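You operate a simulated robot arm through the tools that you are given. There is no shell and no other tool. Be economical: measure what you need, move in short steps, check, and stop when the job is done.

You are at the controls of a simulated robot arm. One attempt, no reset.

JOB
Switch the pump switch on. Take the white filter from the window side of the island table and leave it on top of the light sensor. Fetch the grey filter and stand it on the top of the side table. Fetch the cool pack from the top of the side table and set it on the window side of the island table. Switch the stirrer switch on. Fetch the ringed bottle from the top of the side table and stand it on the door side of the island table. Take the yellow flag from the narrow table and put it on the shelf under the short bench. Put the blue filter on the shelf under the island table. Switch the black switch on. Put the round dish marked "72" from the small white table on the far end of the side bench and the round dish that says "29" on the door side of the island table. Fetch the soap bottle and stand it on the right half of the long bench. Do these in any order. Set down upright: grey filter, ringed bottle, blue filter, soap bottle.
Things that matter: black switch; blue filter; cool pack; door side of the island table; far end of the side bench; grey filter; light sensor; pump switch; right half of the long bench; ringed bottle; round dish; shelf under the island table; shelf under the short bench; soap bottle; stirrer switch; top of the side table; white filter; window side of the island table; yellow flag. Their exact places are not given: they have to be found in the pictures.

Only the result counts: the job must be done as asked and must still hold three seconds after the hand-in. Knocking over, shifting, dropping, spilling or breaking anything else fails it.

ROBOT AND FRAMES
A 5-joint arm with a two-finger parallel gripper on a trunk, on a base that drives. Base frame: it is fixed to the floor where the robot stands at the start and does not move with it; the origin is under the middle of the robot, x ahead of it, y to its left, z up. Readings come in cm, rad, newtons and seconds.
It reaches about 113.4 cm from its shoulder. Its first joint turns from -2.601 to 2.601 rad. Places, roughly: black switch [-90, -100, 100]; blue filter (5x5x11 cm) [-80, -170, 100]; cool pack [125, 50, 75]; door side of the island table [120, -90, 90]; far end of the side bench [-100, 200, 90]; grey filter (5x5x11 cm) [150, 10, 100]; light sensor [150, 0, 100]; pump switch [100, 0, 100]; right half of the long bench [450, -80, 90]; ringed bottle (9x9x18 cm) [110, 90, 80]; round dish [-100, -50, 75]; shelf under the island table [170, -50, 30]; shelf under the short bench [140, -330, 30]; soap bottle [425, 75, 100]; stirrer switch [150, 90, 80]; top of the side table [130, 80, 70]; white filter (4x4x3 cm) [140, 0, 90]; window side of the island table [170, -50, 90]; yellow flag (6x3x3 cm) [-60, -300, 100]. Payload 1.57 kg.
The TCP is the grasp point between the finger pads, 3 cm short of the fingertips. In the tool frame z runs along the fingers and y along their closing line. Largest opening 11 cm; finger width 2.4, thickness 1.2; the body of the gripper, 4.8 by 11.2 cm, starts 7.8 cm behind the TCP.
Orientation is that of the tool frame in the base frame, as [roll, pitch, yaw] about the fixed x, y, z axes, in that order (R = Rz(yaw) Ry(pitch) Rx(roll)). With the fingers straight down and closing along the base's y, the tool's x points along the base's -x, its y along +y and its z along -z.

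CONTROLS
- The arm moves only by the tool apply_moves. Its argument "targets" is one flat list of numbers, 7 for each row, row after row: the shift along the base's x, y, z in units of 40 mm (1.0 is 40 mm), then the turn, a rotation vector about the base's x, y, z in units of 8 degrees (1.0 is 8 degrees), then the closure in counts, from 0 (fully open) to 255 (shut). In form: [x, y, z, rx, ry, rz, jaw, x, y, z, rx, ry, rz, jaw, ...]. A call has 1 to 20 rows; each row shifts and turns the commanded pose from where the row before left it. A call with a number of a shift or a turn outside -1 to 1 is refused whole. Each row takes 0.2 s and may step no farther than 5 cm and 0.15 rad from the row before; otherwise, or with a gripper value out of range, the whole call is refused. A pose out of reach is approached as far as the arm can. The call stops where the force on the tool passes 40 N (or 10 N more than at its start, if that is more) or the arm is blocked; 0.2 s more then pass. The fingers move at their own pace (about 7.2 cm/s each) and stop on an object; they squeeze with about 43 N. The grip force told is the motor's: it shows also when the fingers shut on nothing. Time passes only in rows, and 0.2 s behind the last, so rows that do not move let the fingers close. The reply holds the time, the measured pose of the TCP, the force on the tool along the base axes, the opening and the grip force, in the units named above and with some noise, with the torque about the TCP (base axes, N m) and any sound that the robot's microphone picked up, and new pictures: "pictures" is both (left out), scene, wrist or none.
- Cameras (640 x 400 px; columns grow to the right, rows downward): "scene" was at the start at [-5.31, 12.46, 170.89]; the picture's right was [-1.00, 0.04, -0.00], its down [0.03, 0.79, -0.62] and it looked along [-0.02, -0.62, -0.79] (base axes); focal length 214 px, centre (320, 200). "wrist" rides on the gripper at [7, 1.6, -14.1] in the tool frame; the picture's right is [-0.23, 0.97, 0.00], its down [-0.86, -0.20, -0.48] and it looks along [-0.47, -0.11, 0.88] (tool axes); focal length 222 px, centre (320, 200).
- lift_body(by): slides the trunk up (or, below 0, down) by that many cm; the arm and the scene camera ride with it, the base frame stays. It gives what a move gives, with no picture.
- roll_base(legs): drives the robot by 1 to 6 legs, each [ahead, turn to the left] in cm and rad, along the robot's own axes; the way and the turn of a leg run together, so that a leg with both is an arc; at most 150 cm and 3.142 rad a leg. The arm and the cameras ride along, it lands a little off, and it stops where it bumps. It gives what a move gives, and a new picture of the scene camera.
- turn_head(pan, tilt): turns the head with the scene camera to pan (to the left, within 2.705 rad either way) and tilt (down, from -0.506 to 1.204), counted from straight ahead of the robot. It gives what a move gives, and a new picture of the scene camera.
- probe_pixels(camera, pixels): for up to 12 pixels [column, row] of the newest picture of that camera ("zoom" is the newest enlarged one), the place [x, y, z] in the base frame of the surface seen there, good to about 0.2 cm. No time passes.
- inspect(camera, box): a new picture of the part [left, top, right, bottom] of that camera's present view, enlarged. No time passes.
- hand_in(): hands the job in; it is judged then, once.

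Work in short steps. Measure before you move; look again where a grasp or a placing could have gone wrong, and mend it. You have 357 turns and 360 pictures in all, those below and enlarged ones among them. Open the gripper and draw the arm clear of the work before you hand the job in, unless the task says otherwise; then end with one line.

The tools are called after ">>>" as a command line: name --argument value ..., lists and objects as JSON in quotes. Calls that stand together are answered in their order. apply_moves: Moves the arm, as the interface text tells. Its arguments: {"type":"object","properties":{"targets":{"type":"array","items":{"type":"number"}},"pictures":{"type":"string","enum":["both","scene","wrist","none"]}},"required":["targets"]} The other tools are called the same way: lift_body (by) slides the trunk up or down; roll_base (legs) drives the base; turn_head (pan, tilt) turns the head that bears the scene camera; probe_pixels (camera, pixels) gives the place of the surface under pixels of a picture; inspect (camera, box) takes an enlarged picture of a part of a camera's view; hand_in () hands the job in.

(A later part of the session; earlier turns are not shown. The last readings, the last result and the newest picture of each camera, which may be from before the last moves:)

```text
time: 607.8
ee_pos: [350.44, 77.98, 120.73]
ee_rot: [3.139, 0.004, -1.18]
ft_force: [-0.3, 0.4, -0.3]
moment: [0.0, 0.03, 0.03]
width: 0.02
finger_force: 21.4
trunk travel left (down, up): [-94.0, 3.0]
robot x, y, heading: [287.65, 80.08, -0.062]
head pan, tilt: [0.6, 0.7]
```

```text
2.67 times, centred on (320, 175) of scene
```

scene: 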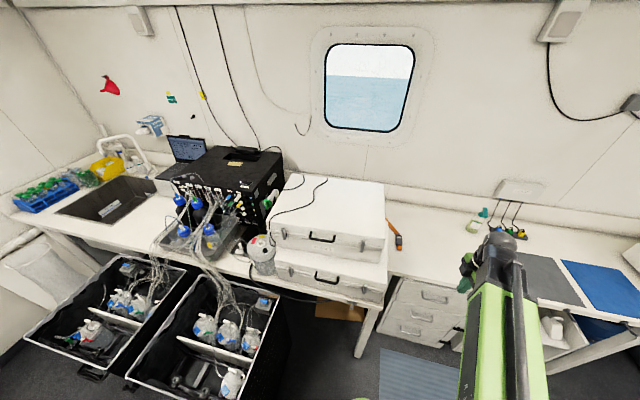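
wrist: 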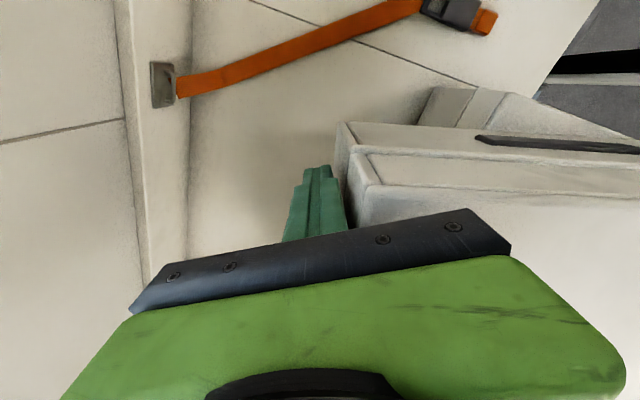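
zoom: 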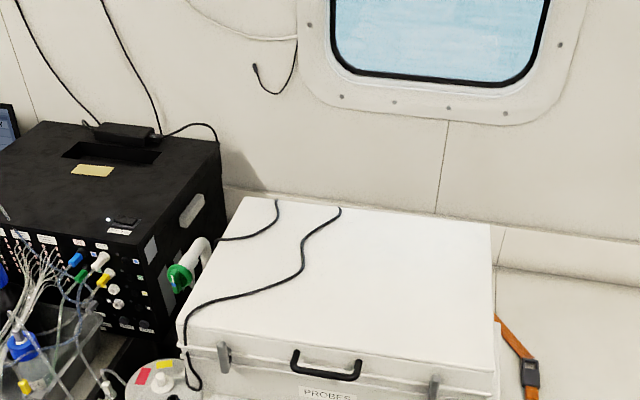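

Good frontal view. I measure the lid corners and handle again from here.

>>> probe_pixels --camera "zoom" --pixels '[[190, 330], [490, 355], [488, 230], [245, 203], [295, 360], [358, 370], [325, 375], [225, 355], [435, 385], [160, 375], [180, 275], [210, 250]]'

>>> inspect --camera "scene" --box '[240, 210, 400, 310]'

>>> probe_pixels --camera "zoom" --pixels '[[115, 115], [550, 145], [570, 270], [150, 215], [555, 285], [355, 275], [330, 115], [60, 180], [75, 130], [40, 215], [560, 175], [130, 150]]'

```text
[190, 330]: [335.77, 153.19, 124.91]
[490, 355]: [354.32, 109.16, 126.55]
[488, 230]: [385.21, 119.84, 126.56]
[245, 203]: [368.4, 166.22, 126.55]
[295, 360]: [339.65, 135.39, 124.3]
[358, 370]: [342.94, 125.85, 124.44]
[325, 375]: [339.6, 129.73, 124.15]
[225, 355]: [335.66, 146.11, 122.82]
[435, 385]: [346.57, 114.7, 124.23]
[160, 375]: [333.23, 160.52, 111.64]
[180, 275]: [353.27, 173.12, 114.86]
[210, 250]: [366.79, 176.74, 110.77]
```

```text
4.00 times, centred on (320, 260) of scene
```

zoom: 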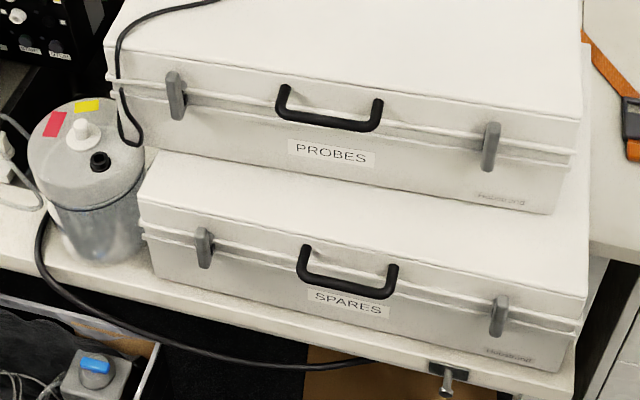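

```text
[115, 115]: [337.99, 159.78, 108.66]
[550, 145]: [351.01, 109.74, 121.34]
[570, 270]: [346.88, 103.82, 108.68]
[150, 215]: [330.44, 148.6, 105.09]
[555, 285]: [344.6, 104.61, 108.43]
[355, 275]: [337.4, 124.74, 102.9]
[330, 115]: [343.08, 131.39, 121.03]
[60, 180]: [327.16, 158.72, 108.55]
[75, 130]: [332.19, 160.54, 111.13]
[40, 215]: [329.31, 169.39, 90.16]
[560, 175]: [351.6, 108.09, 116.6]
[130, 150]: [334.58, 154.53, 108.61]
```

The labels read PROBES (upper) and SPARES (lower). I bring the closed fingers round the front to the left of the upper handle's left leg.

>>> apply_moves --targets '[-0.19, 0.86, 0, 0, 0, 0, 255, -0.19, 0.86, 0, 0, 0, 0, 255, -0.19, 0.86, 0, 0, 0, 0, 255, -0.19, 0.86, 0, 0, 0, 0, 255, -0.19, 0.86, 0, 0, 0, 0, 255, -0.35, 0.88, 0, 0, 0, 0, 255, -0.35, 0.88, 0, 0, 0, 0, 255, -0.35, 0.88, 0, 0, 0, 0, 255, -0.35, 0.88, 0, 0, 0, 0, 255, -0.556, 0.775, 0, 0, 0, 0, 255, -0.556, 0.775, 0, 0, 0, 0, 255, -0.556, 0.775, 0, 0, 0, 0, 255, -0.556, 0.775, 0, 0, 0, 0, 255, -0.07, 0.77, 0, 0, 0, 0, 255, -0.07, 0.77, 0, 0, 0, 0, 255, -0.07, 0.77, 0, 0, 0, 0, 255, -0.07, 0.77, 0, 0, 0, 0, 255]'

>>> inspect --camera "scene" --box '[240, 170, 400, 270]'

```text
time: 611.4
ee_pos: [331.01, 134.01, 120.59]
ee_rot: [3.138, 0.001, -1.18]
ft_force: [0.8, -0.5, 0.9]
moment: [0.0, 0.02, 0.0]
width: 0.0
finger_force: 21.1
trunk travel left (down, up): [-94.0, 3.0]
robot x, y, heading: [287.63, 79.87, -0.059]
head pan, tilt: [0.6, 0.7]
```

scene: 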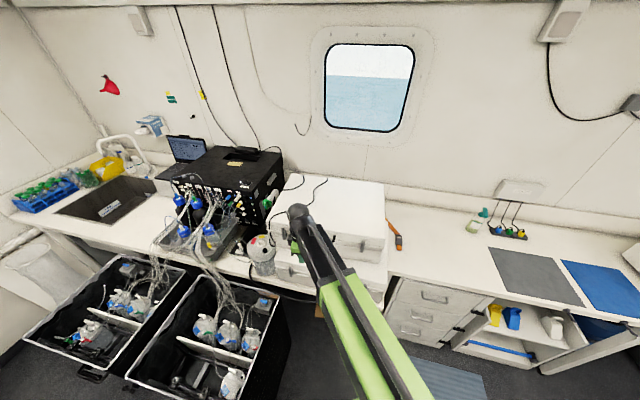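
wrist: 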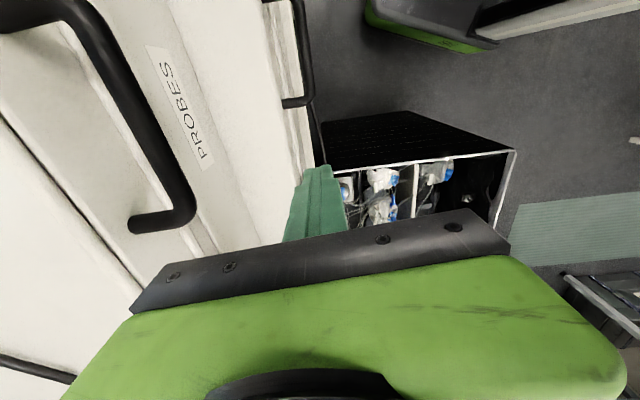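

```text
4.00 times, centred on (320, 220) of scene
```

zoom: 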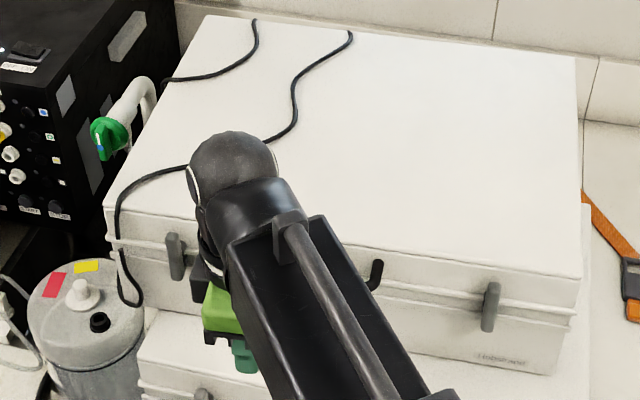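

I move to the left side of the handle and toward the face.

>>> apply_moves --targets '[0.44, 0.875, 0, 0, 0, 0, 255, 0.44, 0.875, 0, 0, 0, 0, 255, 0.6, -0.05, 0, 0, 0, 0, 255, 0.4, -0.05, 0, 0, 0, 0, 255]' --pictures "wrist"

>>> probe_pixels --camera "wrist" --pixels '[[320, 170], [250, 150], [270, 180], [200, 120], [180, 180], [260, 210]]'

```text
time: 612.4
ee_pos: [338.54, 140.54, 120.57]
ee_rot: [3.139, 0.002, -1.176]
ft_force: [-0.7, -0.6, -0.3]
moment: [-0.02, -0.01, -0.02]
width: 0.0
finger_force: 21.2
trunk travel left (down, up): [-94.0, 3.0]
robot x, y, heading: [287.92, 80.03, -0.059]
head pan, tilt: [0.6, 0.7]
```

wrist: 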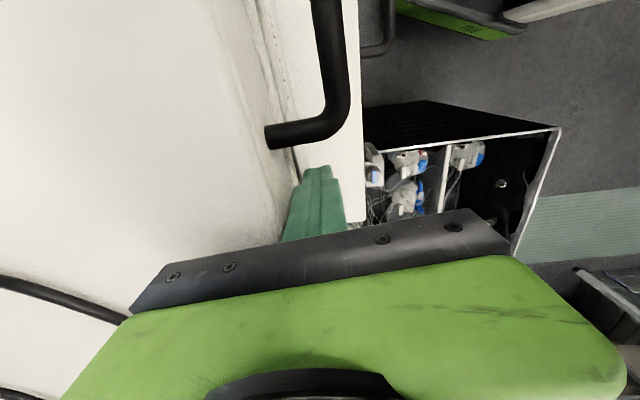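

```text
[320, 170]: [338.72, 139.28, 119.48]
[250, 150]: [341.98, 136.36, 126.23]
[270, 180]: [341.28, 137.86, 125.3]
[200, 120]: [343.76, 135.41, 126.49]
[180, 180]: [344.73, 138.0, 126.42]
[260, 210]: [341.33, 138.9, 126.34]
```

I push right along the face in 1 cm steps (about 6 cm), watching the force.

>>> apply_moves --targets '[0.0895, -0.2335, 0, 0, 0, 0, 255, 0.0895, -0.2335, 0, 0, 0, 0, 255, 0.0895, -0.2335, 0, 0, 0, 0, 255, 0.0895, -0.2335, 0, 0, 0, 0, 255, 0.0895, -0.2335, 0, 0, 0, 0, 255, 0.0895, -0.2335, 0, 0, 0, 0, 255]'

>>> inspect --camera "scene" --box '[240, 170, 400, 270]'

>>> probe_pixels --camera "zoom" --pixels '[[112, 205], [200, 20], [570, 60], [578, 270], [480, 258], [400, 240], [570, 180], [390, 45], [160, 100], [580, 120], [130, 215]]'

```text
time: 613.8
ee_pos: [340.5, 135.29, 120.58]
ee_rot: [3.139, 0.001, -1.177]
ft_force: [-4.4, 16.6, 2.3]
moment: [-0.51, -0.19, 0.28]
width: 0.0
finger_force: 21.5
trunk travel left (down, up): [-94.0, 3.0]
robot x, y, heading: [287.22, 79.96, -0.059]
head pan, tilt: [0.6, 0.7]
```

scene: 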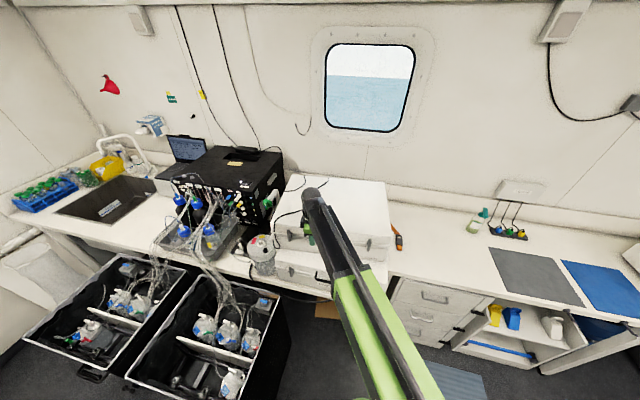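
wrist: 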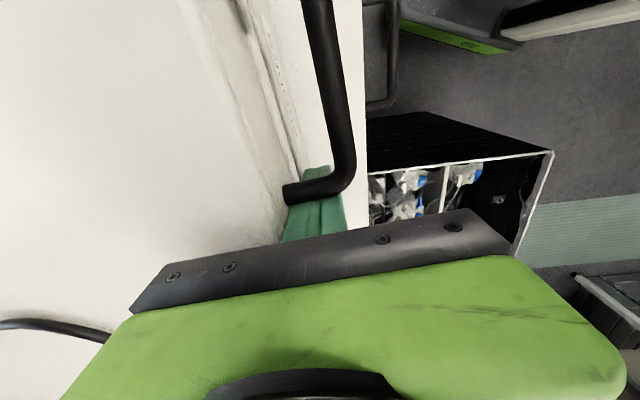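

```text
4.00 times, centred on (320, 220) of scene
```

zoom: 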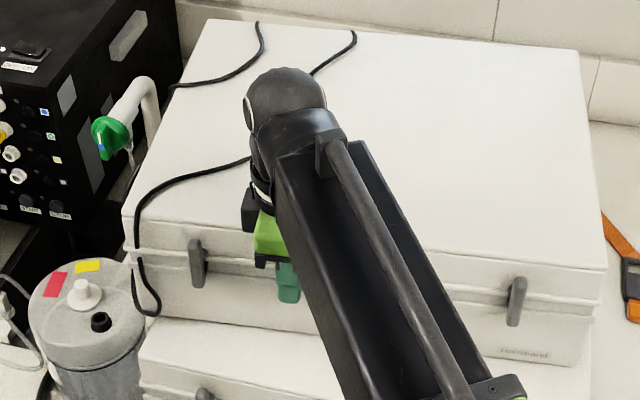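

```text
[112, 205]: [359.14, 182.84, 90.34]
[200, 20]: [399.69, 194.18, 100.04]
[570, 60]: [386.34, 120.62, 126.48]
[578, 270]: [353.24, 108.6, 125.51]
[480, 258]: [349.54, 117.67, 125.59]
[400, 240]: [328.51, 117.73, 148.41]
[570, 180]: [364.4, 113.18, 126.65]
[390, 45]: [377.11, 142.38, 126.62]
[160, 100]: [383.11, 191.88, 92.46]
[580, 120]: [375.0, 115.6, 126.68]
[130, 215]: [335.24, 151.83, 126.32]
```

It slides right. I probe exact corners now.

>>> probe_pixels --camera "zoom" --pixels '[[128, 222], [135, 210], [600, 265], [598, 255], [575, 52], [215, 25], [225, 30], [560, 262], [180, 235], [590, 160]]'

```text
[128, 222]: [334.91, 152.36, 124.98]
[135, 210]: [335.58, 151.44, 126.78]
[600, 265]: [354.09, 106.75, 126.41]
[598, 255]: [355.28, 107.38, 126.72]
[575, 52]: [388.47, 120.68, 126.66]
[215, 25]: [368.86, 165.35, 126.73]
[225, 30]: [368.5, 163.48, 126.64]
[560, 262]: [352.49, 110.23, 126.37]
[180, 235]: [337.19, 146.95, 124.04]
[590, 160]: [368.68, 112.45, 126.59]
```

Moved ≈1.9 cm right with little rotation. I push 4 cm more.

>>> apply_moves --targets '[0.09, -0.233, 0, 0, 0, 0, 255, 0.09, -0.233, 0, 0, 0, 0, 255, 0.09, -0.233, 0, 0, 0, 0, 255, 0.09, -0.233, 0, 0, 0, 0, 255]' --pictures "scene"

>>> inspect --camera "scene" --box '[240, 170, 400, 270]'

>>> probe_pixels --camera "zoom" --pixels '[[155, 230], [145, 240], [620, 265], [610, 260], [590, 52], [225, 30], [580, 268], [200, 250], [605, 170], [636, 270], [630, 240]]'

```text
time: 614.8
ee_pos: [342.16, 131.48, 120.63]
ee_rot: [3.139, -0.001, -1.177]
ft_force: [0.2, 10.7, -1.1]
moment: [-0.34, 0.05, 0.22]
width: 0.01
finger_force: 21.7
trunk travel left (down, up): [-94.0, 3.0]
robot x, y, heading: [287.71, 79.98, -0.059]
head pan, tilt: [0.6, 0.7]
```

scene: 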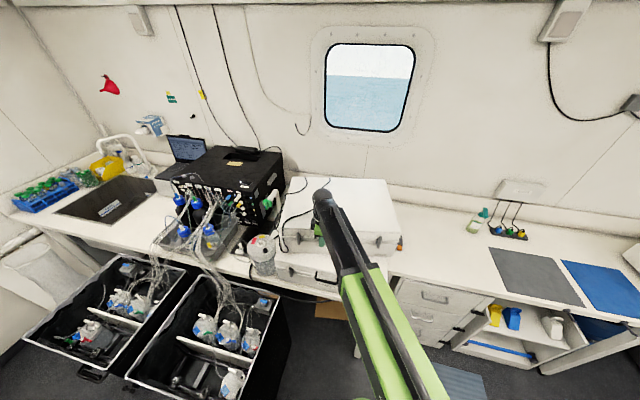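

```text
4.00 times, centred on (320, 220) of scene
```

zoom: 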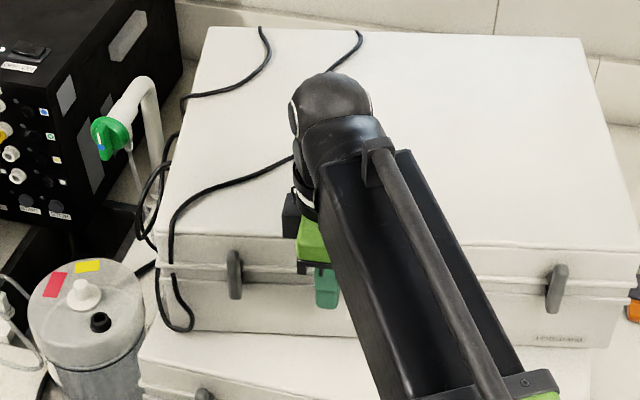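

```text
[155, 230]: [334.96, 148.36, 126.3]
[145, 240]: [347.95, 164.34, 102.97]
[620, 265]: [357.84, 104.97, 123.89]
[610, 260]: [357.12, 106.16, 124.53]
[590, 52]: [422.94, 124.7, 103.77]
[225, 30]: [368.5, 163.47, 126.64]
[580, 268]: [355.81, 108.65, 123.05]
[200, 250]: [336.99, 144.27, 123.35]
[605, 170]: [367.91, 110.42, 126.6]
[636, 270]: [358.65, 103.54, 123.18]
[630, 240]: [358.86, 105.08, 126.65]
```

The case has swung to −63° now (front moved right, 3–4 cm still needed). A push on its left face near the middle is better; I withdraw the hand and swing it far right before moving the robot closer.

>>> apply_moves --targets '[-0.18, 0.45, 0, 0, 0, 0, 255, -0.9, -0.3, 0, 0, 0, 0, 255, -0.9, -0.3, 0, 0, 0, 0, 255, -0.9, -0.3, 0, 0, 0, 0, 255, 0.1, -0.6, 0, 0, 0, 0, 255, 0.2, -0.6, 0, 0, 0, 0, 255, 0.4, -0.7, 0, 0, 0, 0, 255, 0.5, -0.75, 0, 0, 0, 0, 255, 0.5, -0.78, 0, 0, 0, 0, 255, 0.45, -0.8, 0, 0, 0, 0, 255, 0.4, -0.85, 0, 0, 0, 0, 255, 0.35, -0.88, 0, 0, 0, 0, 255, 0.35, -0.88, 0, 0, 0, 0, 255, 0.3, -0.9, 0, 0, 0, 0, 255]' --pictures "none"

>>> apply_moves --targets '[0.2, -0.9, 0, 0, 0, 0, 255, 0.15, -0.9, 0, 0, 0, 0, 255, 0.1, -0.95, 0, 0, 0, 0, 255, 0.05, -0.95, 0, 0, 0, 0, 255, 0, -0.95, 0, 0, 0, 0, 255, -0.1, -0.95, 0, 0, 0, 0, 255, -0.2, -0.95, 0, 0, 0, 0, 255, -0.3, -0.9, 0, 0, 0, 0, 255, -0.4, -0.9, 0, 0, 0, 0, 255, -0.5, -0.8, 0, 0, 0, 0, 255, -0.5, -0.8, 0, 0, 0, 0, 255]' --pictures "none"

```text
time: 617.8
ee_pos: [344.77, 98.21, 120.68]
ee_rot: [3.139, 0.003, -1.178]
ft_force: [0.3, -0.3, 0.8]
moment: [0.04, 0.04, -0.02]
width: 0.0
finger_force: 21.2
trunk travel left (down, up): [-94.0, 3.0]
robot x, y, heading: [287.49, 80.24, -0.061]
head pan, tilt: [0.6, 0.7]
```

```text
time: 620.2
ee_pos: [340.03, 58.02, 120.74]
ee_rot: [3.138, 0.005, -1.177]
ft_force: [0.3, -0.2, 0.6]
moment: [-0.01, 0.01, 0.0]
width: 0.0
finger_force: 21.2
out of reach, approached as far as the arm can: row 10, 11
trunk travel left (down, up): [-94.0, 3.0]
robot x, y, heading: [287.49, 80.15, -0.06]
head pan, tilt: [0.6, 0.7]
```

Before driving I check the hose heights on the left where the hand would pass.

>>> probe_pixels --camera "scene" --pixels '[[212, 262], [225, 290], [200, 240], [195, 260], [235, 275], [180, 215], [230, 230], [265, 200], [262, 242], [272, 215], [240, 190], [250, 225]]'

>>> inspect --camera "scene" --box '[160, 150, 400, 300]'

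```text
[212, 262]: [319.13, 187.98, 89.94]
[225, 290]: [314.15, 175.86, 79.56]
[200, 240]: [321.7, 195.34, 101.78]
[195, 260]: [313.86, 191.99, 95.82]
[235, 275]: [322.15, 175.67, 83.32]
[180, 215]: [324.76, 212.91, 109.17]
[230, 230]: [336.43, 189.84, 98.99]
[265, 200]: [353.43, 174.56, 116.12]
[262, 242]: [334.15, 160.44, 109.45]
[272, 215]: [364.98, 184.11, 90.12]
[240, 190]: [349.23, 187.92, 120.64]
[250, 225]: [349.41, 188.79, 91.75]
```

```text
2.67 times, centred on (280, 225) of scene
```

zoom: 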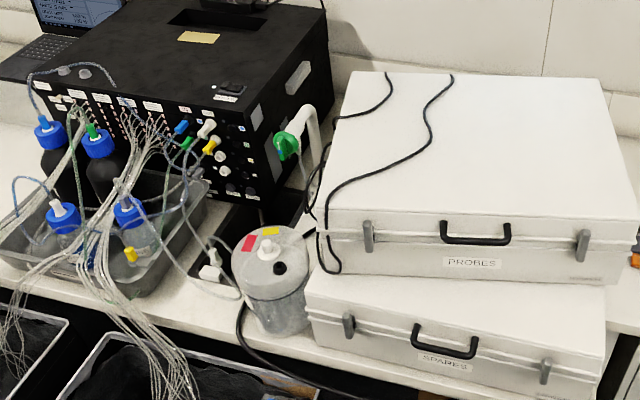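

All hoses are below 110. I swing the hand round to the left-front at height, then move the robot closer.

>>> apply_moves --targets '[0.45, 0.9, 0, 0, 0, 0, 255, 0.45, 0.9, 0, 0, 0, 0, 255, 0.35, 0.95, 0, 0, 0, 0, 255, 0.35, 0.95, 0, 0, 0, 0, 255, 0.15, 0.95, 0, 0, 0, 0, 255, 0, 0.97, 0, 0, 0, 0, 255, 0, 0.97, 0, 0, 0, 0, 255, -0.1, 0.97, 0, 0, 0, 0, 255, -0.15, 0.97, 0, 0, 0, 0, 255, -0.2, 0.95, 0, 0, 0, 0, 255, -0.31, 0.77, 0, 0, 0, 0, 255, -0.31, 0.77, 0, 0, 0, 0, 255, -0.31, 0.77, 0, 0, 0, 0, 255]' --pictures "none"

>>> apply_moves --targets '[-0.4, 0.77, 0, 0, 0, 0, 255, -0.5, 0.775, 0, 0, 0, 0, 255, -0.5, 0.775, 0, 0, 0, 0, 255, -0.5, 0.775, 0, 0, 0, 0, 255, -0.7, 0.65, 0, 0, 0, 0, 255, -0.75, 0.61, 0, 0, 0, 0, 255]' --pictures "none"

```text
time: 623.0
ee_pos: [341.3, 105.33, 120.75]
ee_rot: [3.137, 0.0, -1.177]
ft_force: [-0.8, -0.2, -0.4]
moment: [-0.02, 0.01, 0.01]
width: 0.0
finger_force: 21.3
trunk travel left (down, up): [-94.0, 3.0]
robot x, y, heading: [287.47, 80.06, -0.061]
head pan, tilt: [0.6, 0.7]
```

```text
time: 624.4
ee_pos: [328.27, 122.78, 120.58]
ee_rot: [3.139, 0.003, -1.177]
ft_force: [-1.0, -0.5, -0.4]
moment: [0.03, 0.0, 0.0]
width: 0.0
finger_force: 21.2
trunk travel left (down, up): [-94.0, 3.0]
robot x, y, heading: [287.74, 80.38, -0.061]
head pan, tilt: [0.6, 0.7]
```

Continue to (318,140).

>>> apply_moves --targets '[-0.5, 0.86, 0, 0, 0, 0, 255, -0.5, 0.86, 0, 0, 0, 0, 255, -0.5, 0.86, 0, 0, 0, 0, 255, -0.5, 0.86, 0, 0, 0, 0, 255, -0.5, 0.86, 0, 0, 0, 0, 255]' --pictures "none"

>>> roll_base --legs '[[0, 0.3], [18, 0]]'

>>> turn_head --pan 0.5 --tilt 0.9

>>> inspect --camera "scene" --box '[160, 80, 400, 230]'

```text
time: 625.6
ee_pos: [317.81, 140.07, 120.6]
ee_rot: [3.138, 0.002, -1.177]
ft_force: [-0.7, 0.8, -0.3]
moment: [-0.03, 0.02, 0.02]
width: 0.03
finger_force: 20.6
trunk travel left (down, up): [-94.0, 3.0]
robot x, y, heading: [287.48, 80.23, -0.061]
head pan, tilt: [0.6, 0.7]
```

```text
time: 628.1
ee_pos: [317.28, 150.49, 120.65]
ee_rot: [3.137, 0.004, -0.885]
ft_force: [1.4, 0.0, -0.2]
moment: [-0.01, 0.08, 0.03]
width: 0.0
finger_force: 21.0
trunk travel left (down, up): [-94.0, 3.0]
robot x, y, heading: [305.22, 84.77, 0.221]
head pan, tilt: [0.6, 0.7]
```

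scene: 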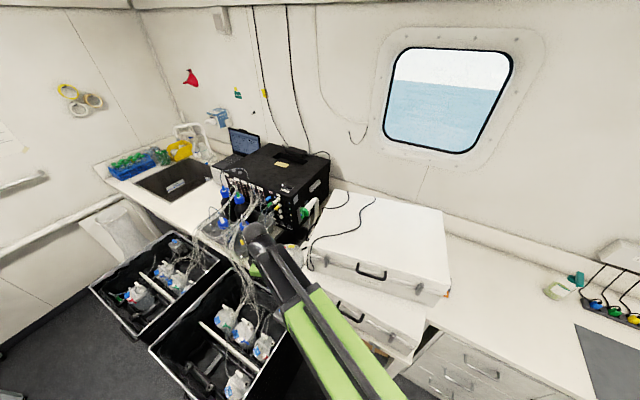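

```text
time: 628.8
ee_pos: [317.14, 150.43, 120.73]
ee_rot: [3.137, 0.003, -0.885]
ft_force: [0.7, 0.6, -0.4]
moment: [0.0, 0.02, 0.03]
width: 0.0
finger_force: 21.2
trunk travel left (down, up): [-94.0, 3.0]
robot x, y, heading: [305.49, 84.7, 0.229]
head pan, tilt: [0.499, 0.901]
```

scene: 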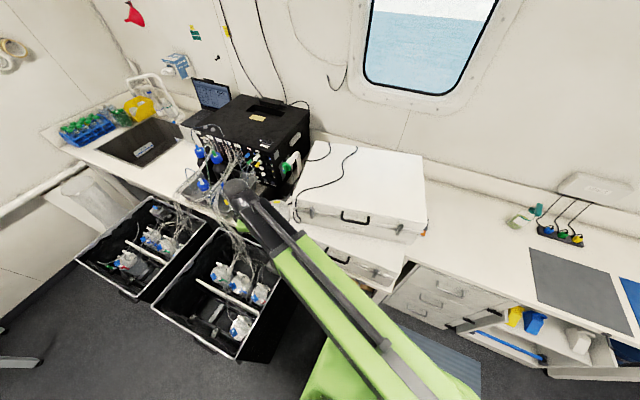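

```text
2.67 times, centred on (280, 155) of scene
```

zoom: 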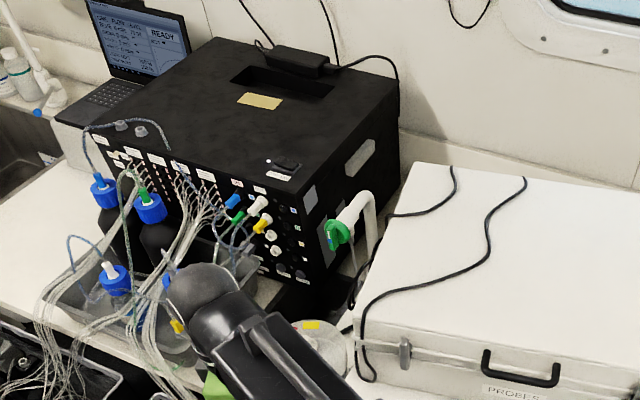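

I probe the white pipe next to the case to choose a safe path for the fingers.

>>> probe_pixels --camera "zoom" --pixels '[[365, 200], [355, 210], [372, 225], [345, 235], [372, 200], [412, 170], [360, 320], [330, 225], [375, 240], [400, 185]]'

```text
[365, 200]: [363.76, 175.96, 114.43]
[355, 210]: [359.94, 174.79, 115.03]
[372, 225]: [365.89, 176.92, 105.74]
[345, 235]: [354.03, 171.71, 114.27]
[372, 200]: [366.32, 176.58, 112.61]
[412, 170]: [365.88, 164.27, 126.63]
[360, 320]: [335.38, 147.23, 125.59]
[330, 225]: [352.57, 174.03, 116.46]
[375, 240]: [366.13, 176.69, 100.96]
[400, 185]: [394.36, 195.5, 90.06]
```

I bring the closed fingers to the left face, about mid-depth.

>>> apply_moves --targets '[0.81, 0.475, 0, 0, 0, 0, 255, 0.81, 0.475, 0, 0, 0, 0, 255, 0.81, 0.475, 0, 0, 0, 0, 255, 0.81, 0.475, 0, 0, 0, 0, 255, 0.94, 0.28, 0, 0, 0, 0, 255, 0.94, 0.28, 0, 0, 0, 0, 255, 0.94, 0.28, 0, 0, 0, 0, 255, 0.94, 0.28, 0, 0, 0, 0, 255, 0.81, 0, 0, 0, 0, 0, 255, 0.81, 0, 0, 0, 0, 0, 255]'

```text
time: 631.0
ee_pos: [351.74, 162.45, 120.66]
ee_rot: [3.138, 0.003, -0.886]
ft_force: [0.2, 0.1, -0.3]
moment: [-0.02, 0.02, 0.04]
width: 0.0
finger_force: 20.8
trunk travel left (down, up): [-94.0, 3.0]
robot x, y, heading: [305.17, 84.38, 0.223]
head pan, tilt: [0.499, 0.901]
```

scene: 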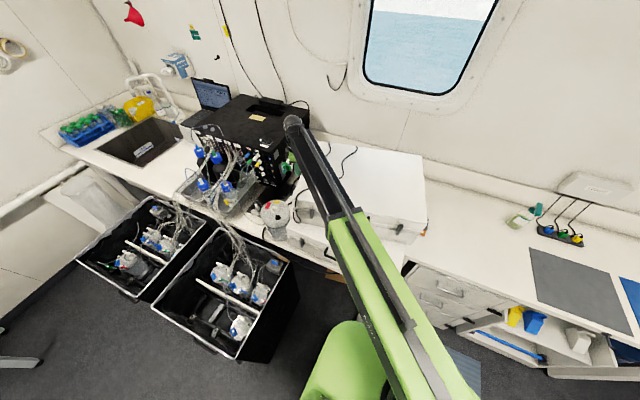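
wrist: 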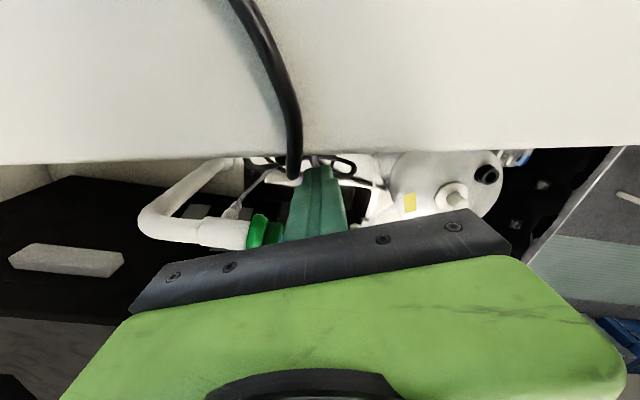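

Fingers are left of the case. I push right along (0.47,-0.88): approach 3 cm, then about 3.5 cm.

>>> apply_moves --targets '[0.117, -0.221, 0, 0, 0, 0, 255, 0.117, -0.221, 0, 0, 0, 0, 255, 0.117, -0.221, 0, 0, 0, 0, 255, 0.117, -0.221, 0, 0, 0, 0, 255, 0.117, -0.221, 0, 0, 0, 0, 255, 0.117, -0.221, 0, 0, 0, 0, 255]' --pictures "scene"

>>> inspect --camera "scene" --box '[260, 120, 450, 240]'

>>> probe_pixels --camera "zoom" --pixels '[[560, 130], [575, 330], [560, 320], [540, 325], [130, 280], [120, 285], [470, 330], [565, 250], [210, 300], [540, 110]]'

```text
time: 632.4
ee_pos: [354.23, 157.52, 120.49]
ee_rot: [3.138, 0.001, -0.883]
ft_force: [-9.6, 24.8, 5.2]
moment: [-1.5, -0.49, -0.28]
width: 0.01
finger_force: 21.7
trunk travel left (down, up): [-94.0, 3.0]
robot x, y, heading: [305.11, 84.98, 0.22]
head pan, tilt: [0.499, 0.901]
```

scene: 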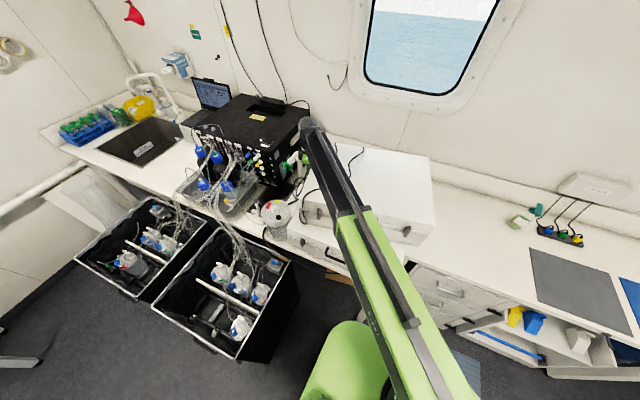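

```text
3.33 times, centred on (355, 180) of scene
```

zoom: 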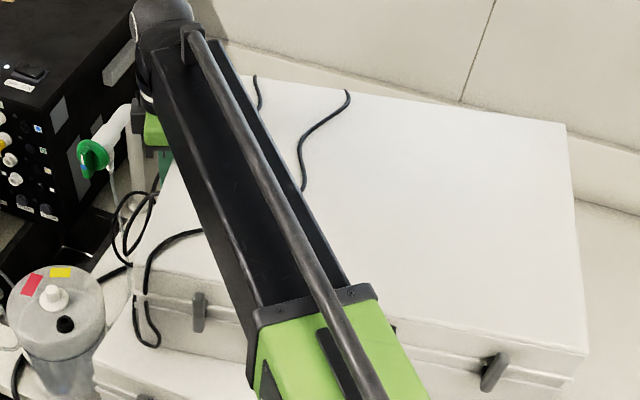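

```text
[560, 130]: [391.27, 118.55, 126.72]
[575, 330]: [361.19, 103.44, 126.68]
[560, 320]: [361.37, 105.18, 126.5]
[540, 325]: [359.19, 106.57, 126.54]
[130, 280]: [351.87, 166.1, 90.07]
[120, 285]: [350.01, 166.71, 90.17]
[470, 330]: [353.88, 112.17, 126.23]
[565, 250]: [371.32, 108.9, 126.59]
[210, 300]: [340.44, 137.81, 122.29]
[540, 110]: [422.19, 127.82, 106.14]
```

I probe remaining corners.

>>> probe_pixels --camera "zoom" --pixels '[[583, 348], [580, 340], [150, 262], [142, 265], [565, 127], [562, 135], [160, 240], [430, 345], [500, 350]]'

```text
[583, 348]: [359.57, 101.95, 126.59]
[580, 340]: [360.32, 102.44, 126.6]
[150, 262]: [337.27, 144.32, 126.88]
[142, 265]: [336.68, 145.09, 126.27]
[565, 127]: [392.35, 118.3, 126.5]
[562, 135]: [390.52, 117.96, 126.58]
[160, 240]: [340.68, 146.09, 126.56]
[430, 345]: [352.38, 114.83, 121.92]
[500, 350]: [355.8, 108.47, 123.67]
```

Center now ≈(363.9,132), angle −62°. I push 2 cm more.

>>> apply_moves --targets '[0.117, -0.221, 0, 0, 0, 0, 255, 0.117, -0.221, 0, 0, 0, 0, 255]' --pictures "scene"

>>> inspect --camera "scene" --box '[260, 120, 450, 240]'

>>> probe_pixels --camera "zoom" --pixels '[[595, 352], [588, 345], [155, 270], [160, 262], [575, 130], [568, 138], [500, 350]]'

```text
time: 633.0
ee_pos: [355.29, 155.5, 120.66]
ee_rot: [3.138, -0.001, -0.885]
ft_force: [-7.7, 18.9, 3.0]
moment: [-0.65, -0.23, -0.24]
width: 0.03
finger_force: 21.4
trunk travel left (down, up): [-94.0, 3.0]
robot x, y, heading: [305.14, 84.8, 0.218]
head pan, tilt: [0.499, 0.901]
```

scene: 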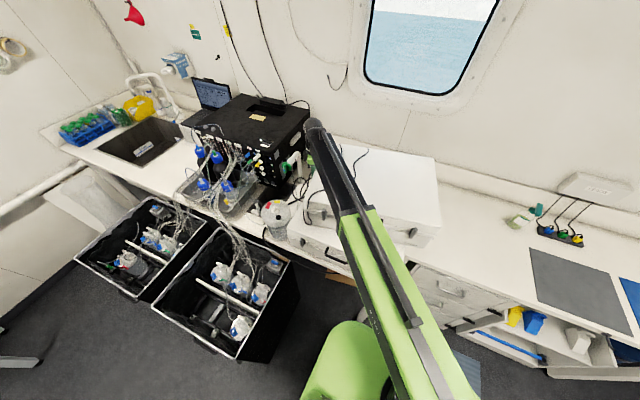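

```text
3.33 times, centred on (355, 180) of scene
```

zoom: 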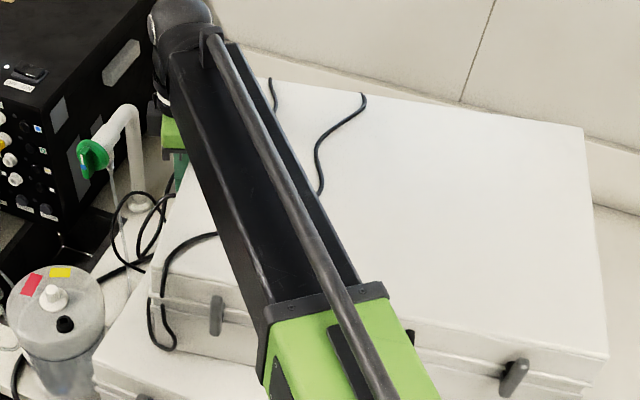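

```text
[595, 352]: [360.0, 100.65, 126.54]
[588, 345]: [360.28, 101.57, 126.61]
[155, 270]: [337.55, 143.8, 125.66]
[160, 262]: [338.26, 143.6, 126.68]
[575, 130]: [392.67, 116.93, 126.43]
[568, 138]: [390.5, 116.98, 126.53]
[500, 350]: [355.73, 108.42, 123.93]
```

Center ≈(364.7,130.2), angle −62.5°: now the pull at the back-right corner should finish it. I withdraw the hand and go back round.

>>> apply_moves --targets '[-0.2, 0.5, 0, 0, 0, 0, 255, -0.3, 0.6, 0, 0, 0, 0, 255, -0.7, 0.4, 0, 0, 0, 0, 255, -0.9, 0, 0, 0, 0, 0, 255, -0.9, -0.3, 0, 0, 0, 0, 255, -0.9, -0.3, 0, 0, 0, 0, 255, -0.9, -0.35, 0, 0, 0, 0, 255, -0.85, -0.475, 0, 0, 0, 0, 255, -0.85, -0.475, 0, 0, 0, 0, 255, -0.85, -0.475, 0, 0, 0, 0, 255, -0.85, -0.475, 0, 0, 0, 0, 255]' --pictures "none"

>>> roll_base --legs '[[-18, 0]]'

```text
time: 635.4
ee_pos: [322.6, 150.04, 120.71]
ee_rot: [3.139, 0.004, -0.887]
ft_force: [-0.4, -0.4, -0.6]
moment: [0.0, -0.03, 0.01]
width: 0.0
finger_force: 21.2
trunk travel left (down, up): [-94.0, 3.0]
robot x, y, heading: [305.42, 84.96, 0.222]
head pan, tilt: [0.499, 0.901]
```

```text
time: 637.0
ee_pos: [304.4, 146.01, 120.72]
ee_rot: [3.14, 0.002, -0.882]
ft_force: [-0.1, 0.4, -0.2]
moment: [-0.04, -0.06, -0.01]
width: 0.0
finger_force: 21.6
trunk travel left (down, up): [-94.0, 3.0]
robot x, y, heading: [287.01, 81.11, 0.222]
head pan, tilt: [0.499, 0.901]
```

scene: 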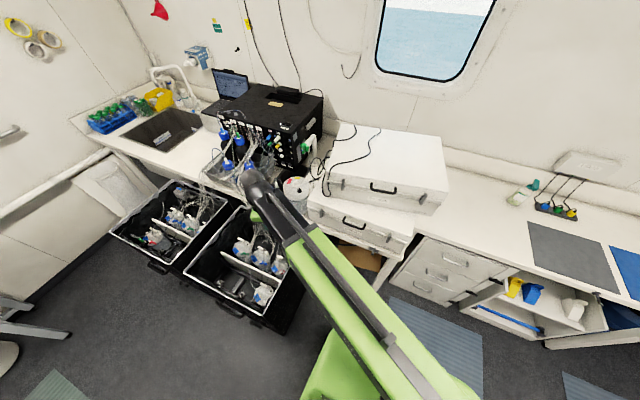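

I swing the arm back clockwise in front of the cases.

>>> apply_moves --targets '[0.8, -0.64, 0, 0, 0, 0, 255, 0.8, -0.64, 0, 0, 0, 0, 255, 0.8, -0.64, 0, 0, 0, 0, 255, 0.8, -0.64, 0, 0, 0, 0, 255, 0.8, -0.64, 0, 0, 0, 0, 255, 0.74, -0.62, 0, 0, 0, 0, 255, 0.74, -0.62, 0, 0, 0, 0, 255, 0.74, -0.62, 0, 0, 0, 0, 255, 0.74, -0.62, 0, 0, 0, 0, 255, 0.56, -0.79, 0, 0, 0, 0, 255, 0.56, -0.79, 0, 0, 0, 0, 255, 0.56, -0.79, 0, 0, 0, 0, 255, 0.56, -0.79, 0, 0, 0, 0, 255, 0.35, -0.9, 0, 0, 0, 0, 255, 0.35, -0.9, 0, 0, 0, 0, 255, 0.35, -0.9, 0, 0, 0, 0, 255, 0.35, -0.9, 0, 0, 0, 0, 255, 0.125, -0.95, 0, 0, 0, 0, 255, 0.125, -0.95, 0, 0, 0, 0, 255]' --pictures "none"

>>> roll_base --legs '[[0, -0.7], [56, 0], [0, 0.83]]'

>>> turn_head --pan 0.6 --tilt 0.9

```text
time: 641.0
ee_pos: [347.79, 88.66, 120.68]
ee_rot: [3.138, 0.004, -0.881]
ft_force: [-0.2, 0.1, 0.2]
moment: [0.03, 0.0, 0.0]
width: 0.0
finger_force: 21.5
trunk travel left (down, up): [-94.0, 3.0]
robot x, y, heading: [287.39, 80.63, 0.221]
head pan, tilt: [0.499, 0.901]
```

```text
time: 648.2
ee_pos: [396.78, 69.97, 120.58]
ee_rot: [3.137, 0.002, -0.763]
ft_force: [0.1, 0.7, -0.1]
moment: [-0.01, 0.06, 0.01]
width: 0.0
finger_force: 21.2
trunk travel left (down, up): [-94.0, 3.0]
robot x, y, heading: [336.88, 57.42, 0.334]
head pan, tilt: [0.499, 0.901]
```

scene: 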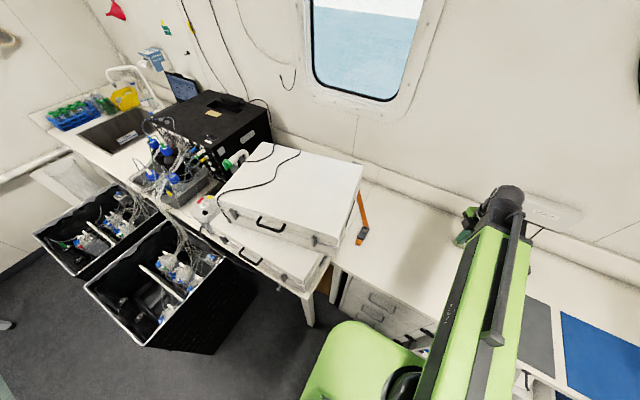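

```text
time: 648.9
ee_pos: [396.69, 69.81, 120.68]
ee_rot: [3.139, 0.004, -0.765]
ft_force: [-0.2, -0.1, 0.3]
moment: [-0.05, 0.01, 0.02]
width: 0.01
finger_force: 21.2
trunk travel left (down, up): [-94.0, 3.0]
robot x, y, heading: [336.73, 57.2, 0.335]
head pan, tilt: [0.6, 0.901]
```

scene: 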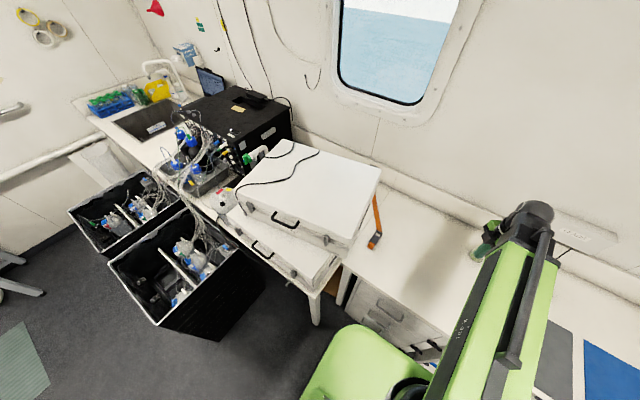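

I bring the fingers behind the back-right corner again ((392.6,116.5)).

>>> apply_moves --targets '[0.26, 0.9, 0, 0, 0, 0, 255, 0.26, 0.9, 0, 0, 0, 0, 255, 0.26, 0.9, 0, 0, 0, 0, 255, 0.26, 0.9, 0, 0, 0, 0, 255, 0.26, 0.9, 0, 0, 0, 0, 255, 0.26, 0.9, 0, 0, 0, 0, 255, 0.26, 0.9, 0, 0, 0, 0, 255, 0.025, 0.85, 0, 0, 0, 0, 255, 0.025, 0.85, 0, 0, 0, 0, 255, 0.025, 0.85, 0, 0, 0, 0, 255, 0.025, 0.85, 0, 0, 0, 0, 255, 0.025, 0.85, 0, 0, 0, 0, 255, -0.29, 0.71, 0, 0, 0, 0, 255, -0.29, 0.71, 0, 0, 0, 0, 255, -0.29, 0.71, 0, 0, 0, 0, 255, -0.56, 0.125, 0, 0, 0, 0, 255]'

>>> inspect --camera "scene" --box '[200, 110, 440, 260]'

>>> probe_pixels --camera "zoom" --pixels '[[405, 335], [400, 325], [105, 235], [115, 228], [478, 160], [470, 165], [240, 85], [440, 250], [250, 285], [330, 310]]'

```text
time: 652.3
ee_pos: [398.63, 120.85, 120.71]
ee_rot: [3.137, 0.003, -0.765]
ft_force: [0.3, -0.5, -0.3]
moment: [0.03, -0.02, 0.0]
width: 0.01
finger_force: 21.0
trunk travel left (down, up): [-94.0, 3.0]
robot x, y, heading: [336.77, 56.85, 0.331]
head pan, tilt: [0.6, 0.901]
```

scene: 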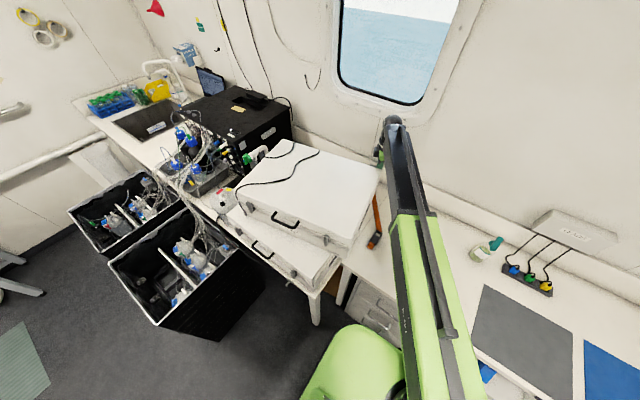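
wrist: 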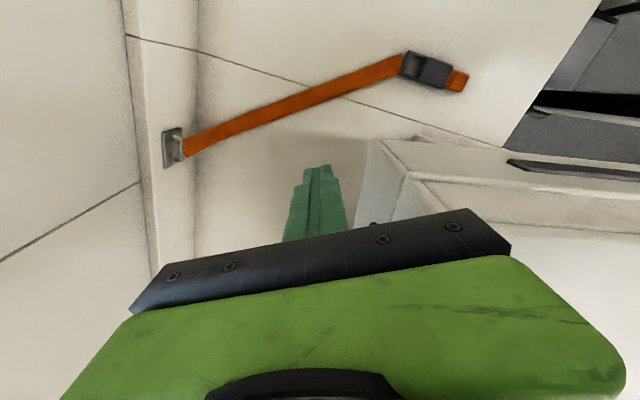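

```text
2.67 times, centred on (320, 185) of scene
```

zoom: 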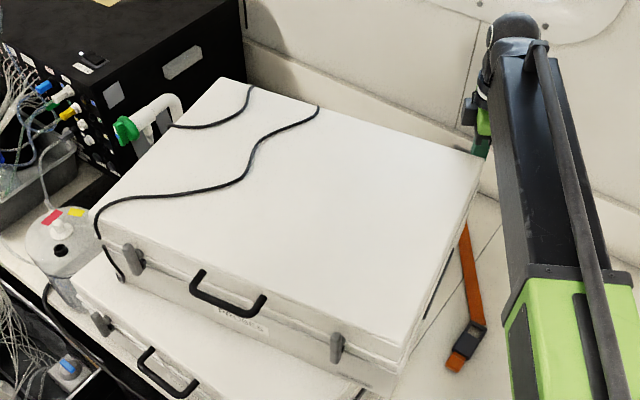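

```text
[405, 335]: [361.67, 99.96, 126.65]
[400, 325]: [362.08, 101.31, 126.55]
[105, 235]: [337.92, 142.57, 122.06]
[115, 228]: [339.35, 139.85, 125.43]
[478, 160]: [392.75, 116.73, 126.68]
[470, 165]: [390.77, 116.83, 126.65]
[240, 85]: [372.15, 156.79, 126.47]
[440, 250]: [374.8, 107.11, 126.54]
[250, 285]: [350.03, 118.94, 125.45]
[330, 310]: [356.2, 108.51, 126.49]
```

I shift 2 cm along the back and pull about 9 cm along (-0.9,-0.43) in 1 cm steps.

>>> apply_moves --targets '[-0.23, 0.45, 0, 0, 0, 0, 255, -0.225, -0.1075, 0, 0, 0, 0, 255, -0.225, -0.1075, 0, 0, 0, 0, 255, -0.225, -0.1075, 0, 0, 0, 0, 255, -0.225, -0.1075, 0, 0, 0, 0, 255, -0.225, -0.1075, 0, 0, 0, 0, 255, -0.225, -0.1075, 0, 0, 0, 0, 255, -0.225, -0.1075, 0, 0, 0, 0, 255, -0.225, -0.1075, 0, 0, 0, 0, 255, -0.225, -0.1075, 0, 0, 0, 0, 255]' --pictures "scene"

>>> inspect --camera "scene" --box '[200, 110, 440, 260]'

>>> probe_pixels --camera "zoom" --pixels '[[380, 350], [375, 340], [85, 235], [95, 245], [455, 165], [440, 180], [235, 85], [420, 270], [230, 310], [300, 335], [360, 360]]'

```text
time: 654.5
ee_pos: [389.88, 118.82, 120.68]
ee_rot: [3.138, 0.002, -0.766]
ft_force: [10.3, 0.2, 1.2]
moment: [0.0, 0.11, 0.0]
width: 0.02
finger_force: 20.9
trunk travel left (down, up): [-94.0, 3.0]
robot x, y, heading: [336.83, 57.31, 0.332]
head pan, tilt: [0.6, 0.901]
```

scene: 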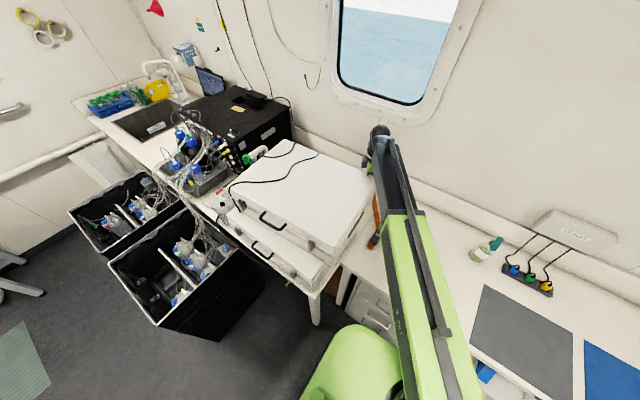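

```text
2.67 times, centred on (320, 185) of scene
```

zoom: 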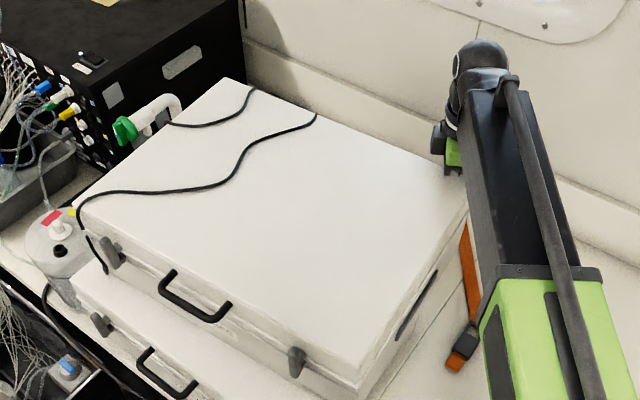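

```text
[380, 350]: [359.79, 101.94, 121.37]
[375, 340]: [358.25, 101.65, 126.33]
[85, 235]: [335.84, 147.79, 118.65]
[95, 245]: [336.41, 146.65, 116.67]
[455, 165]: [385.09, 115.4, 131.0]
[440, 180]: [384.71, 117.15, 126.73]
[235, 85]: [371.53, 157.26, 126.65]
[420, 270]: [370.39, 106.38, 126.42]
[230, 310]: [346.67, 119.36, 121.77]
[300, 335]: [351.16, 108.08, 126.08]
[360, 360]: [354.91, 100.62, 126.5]
```

Angle ≈−68°. I pull 2.5 cm more.

>>> apply_moves --targets '[-0.235, -0.08, 0, 0, 0, 0, 255, -0.235, -0.08, 0, 0, 0, 0, 255, -0.12, -0.04, 0, 0, 0, 0, 255]' --pictures "scene"

>>> inspect --camera "scene" --box '[200, 110, 440, 260]'

>>> probe_pixels --camera "zoom" --pixels '[[360, 350], [345, 375], [75, 222], [85, 230], [440, 180], [235, 85], [400, 290], [220, 312], [300, 350], [330, 372], [150, 270]]'

```text
time: 655.3
ee_pos: [387.51, 118.04, 120.57]
ee_rot: [3.138, 0.004, -0.765]
ft_force: [19.2, 3.5, 12.4]
moment: [0.08, 0.33, -0.08]
width: 0.0
finger_force: 21.8
trunk travel left (down, up): [-94.0, 3.0]
robot x, y, heading: [336.64, 57.45, 0.334]
head pan, tilt: [0.6, 0.901]
```

scene: 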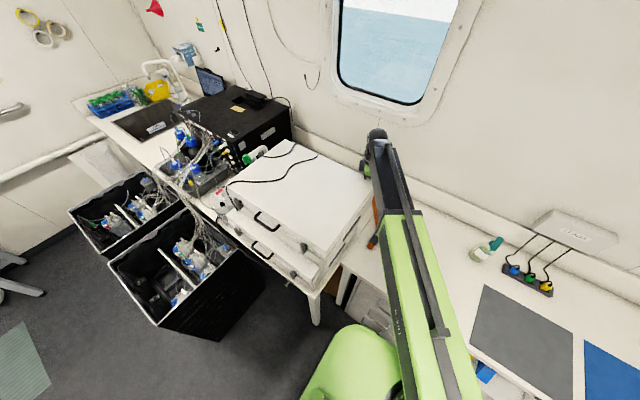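

```text
2.67 times, centred on (320, 185) of scene
```

zoom: 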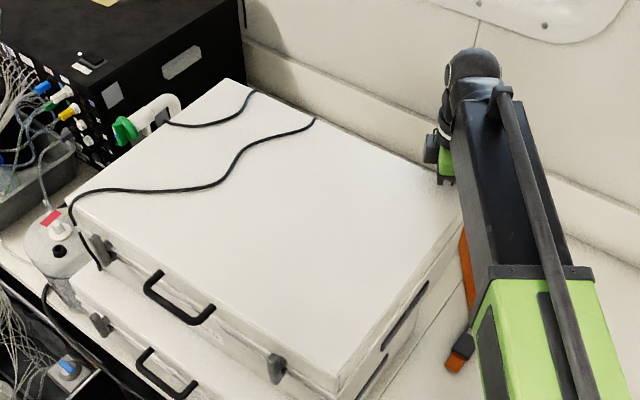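

```text
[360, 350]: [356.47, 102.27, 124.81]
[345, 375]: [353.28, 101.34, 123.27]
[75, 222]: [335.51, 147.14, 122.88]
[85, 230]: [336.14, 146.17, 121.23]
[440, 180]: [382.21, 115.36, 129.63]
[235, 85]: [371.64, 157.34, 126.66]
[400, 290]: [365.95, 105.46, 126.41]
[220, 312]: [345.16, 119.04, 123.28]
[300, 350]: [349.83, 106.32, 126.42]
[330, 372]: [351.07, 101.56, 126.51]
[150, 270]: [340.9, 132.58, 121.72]
```

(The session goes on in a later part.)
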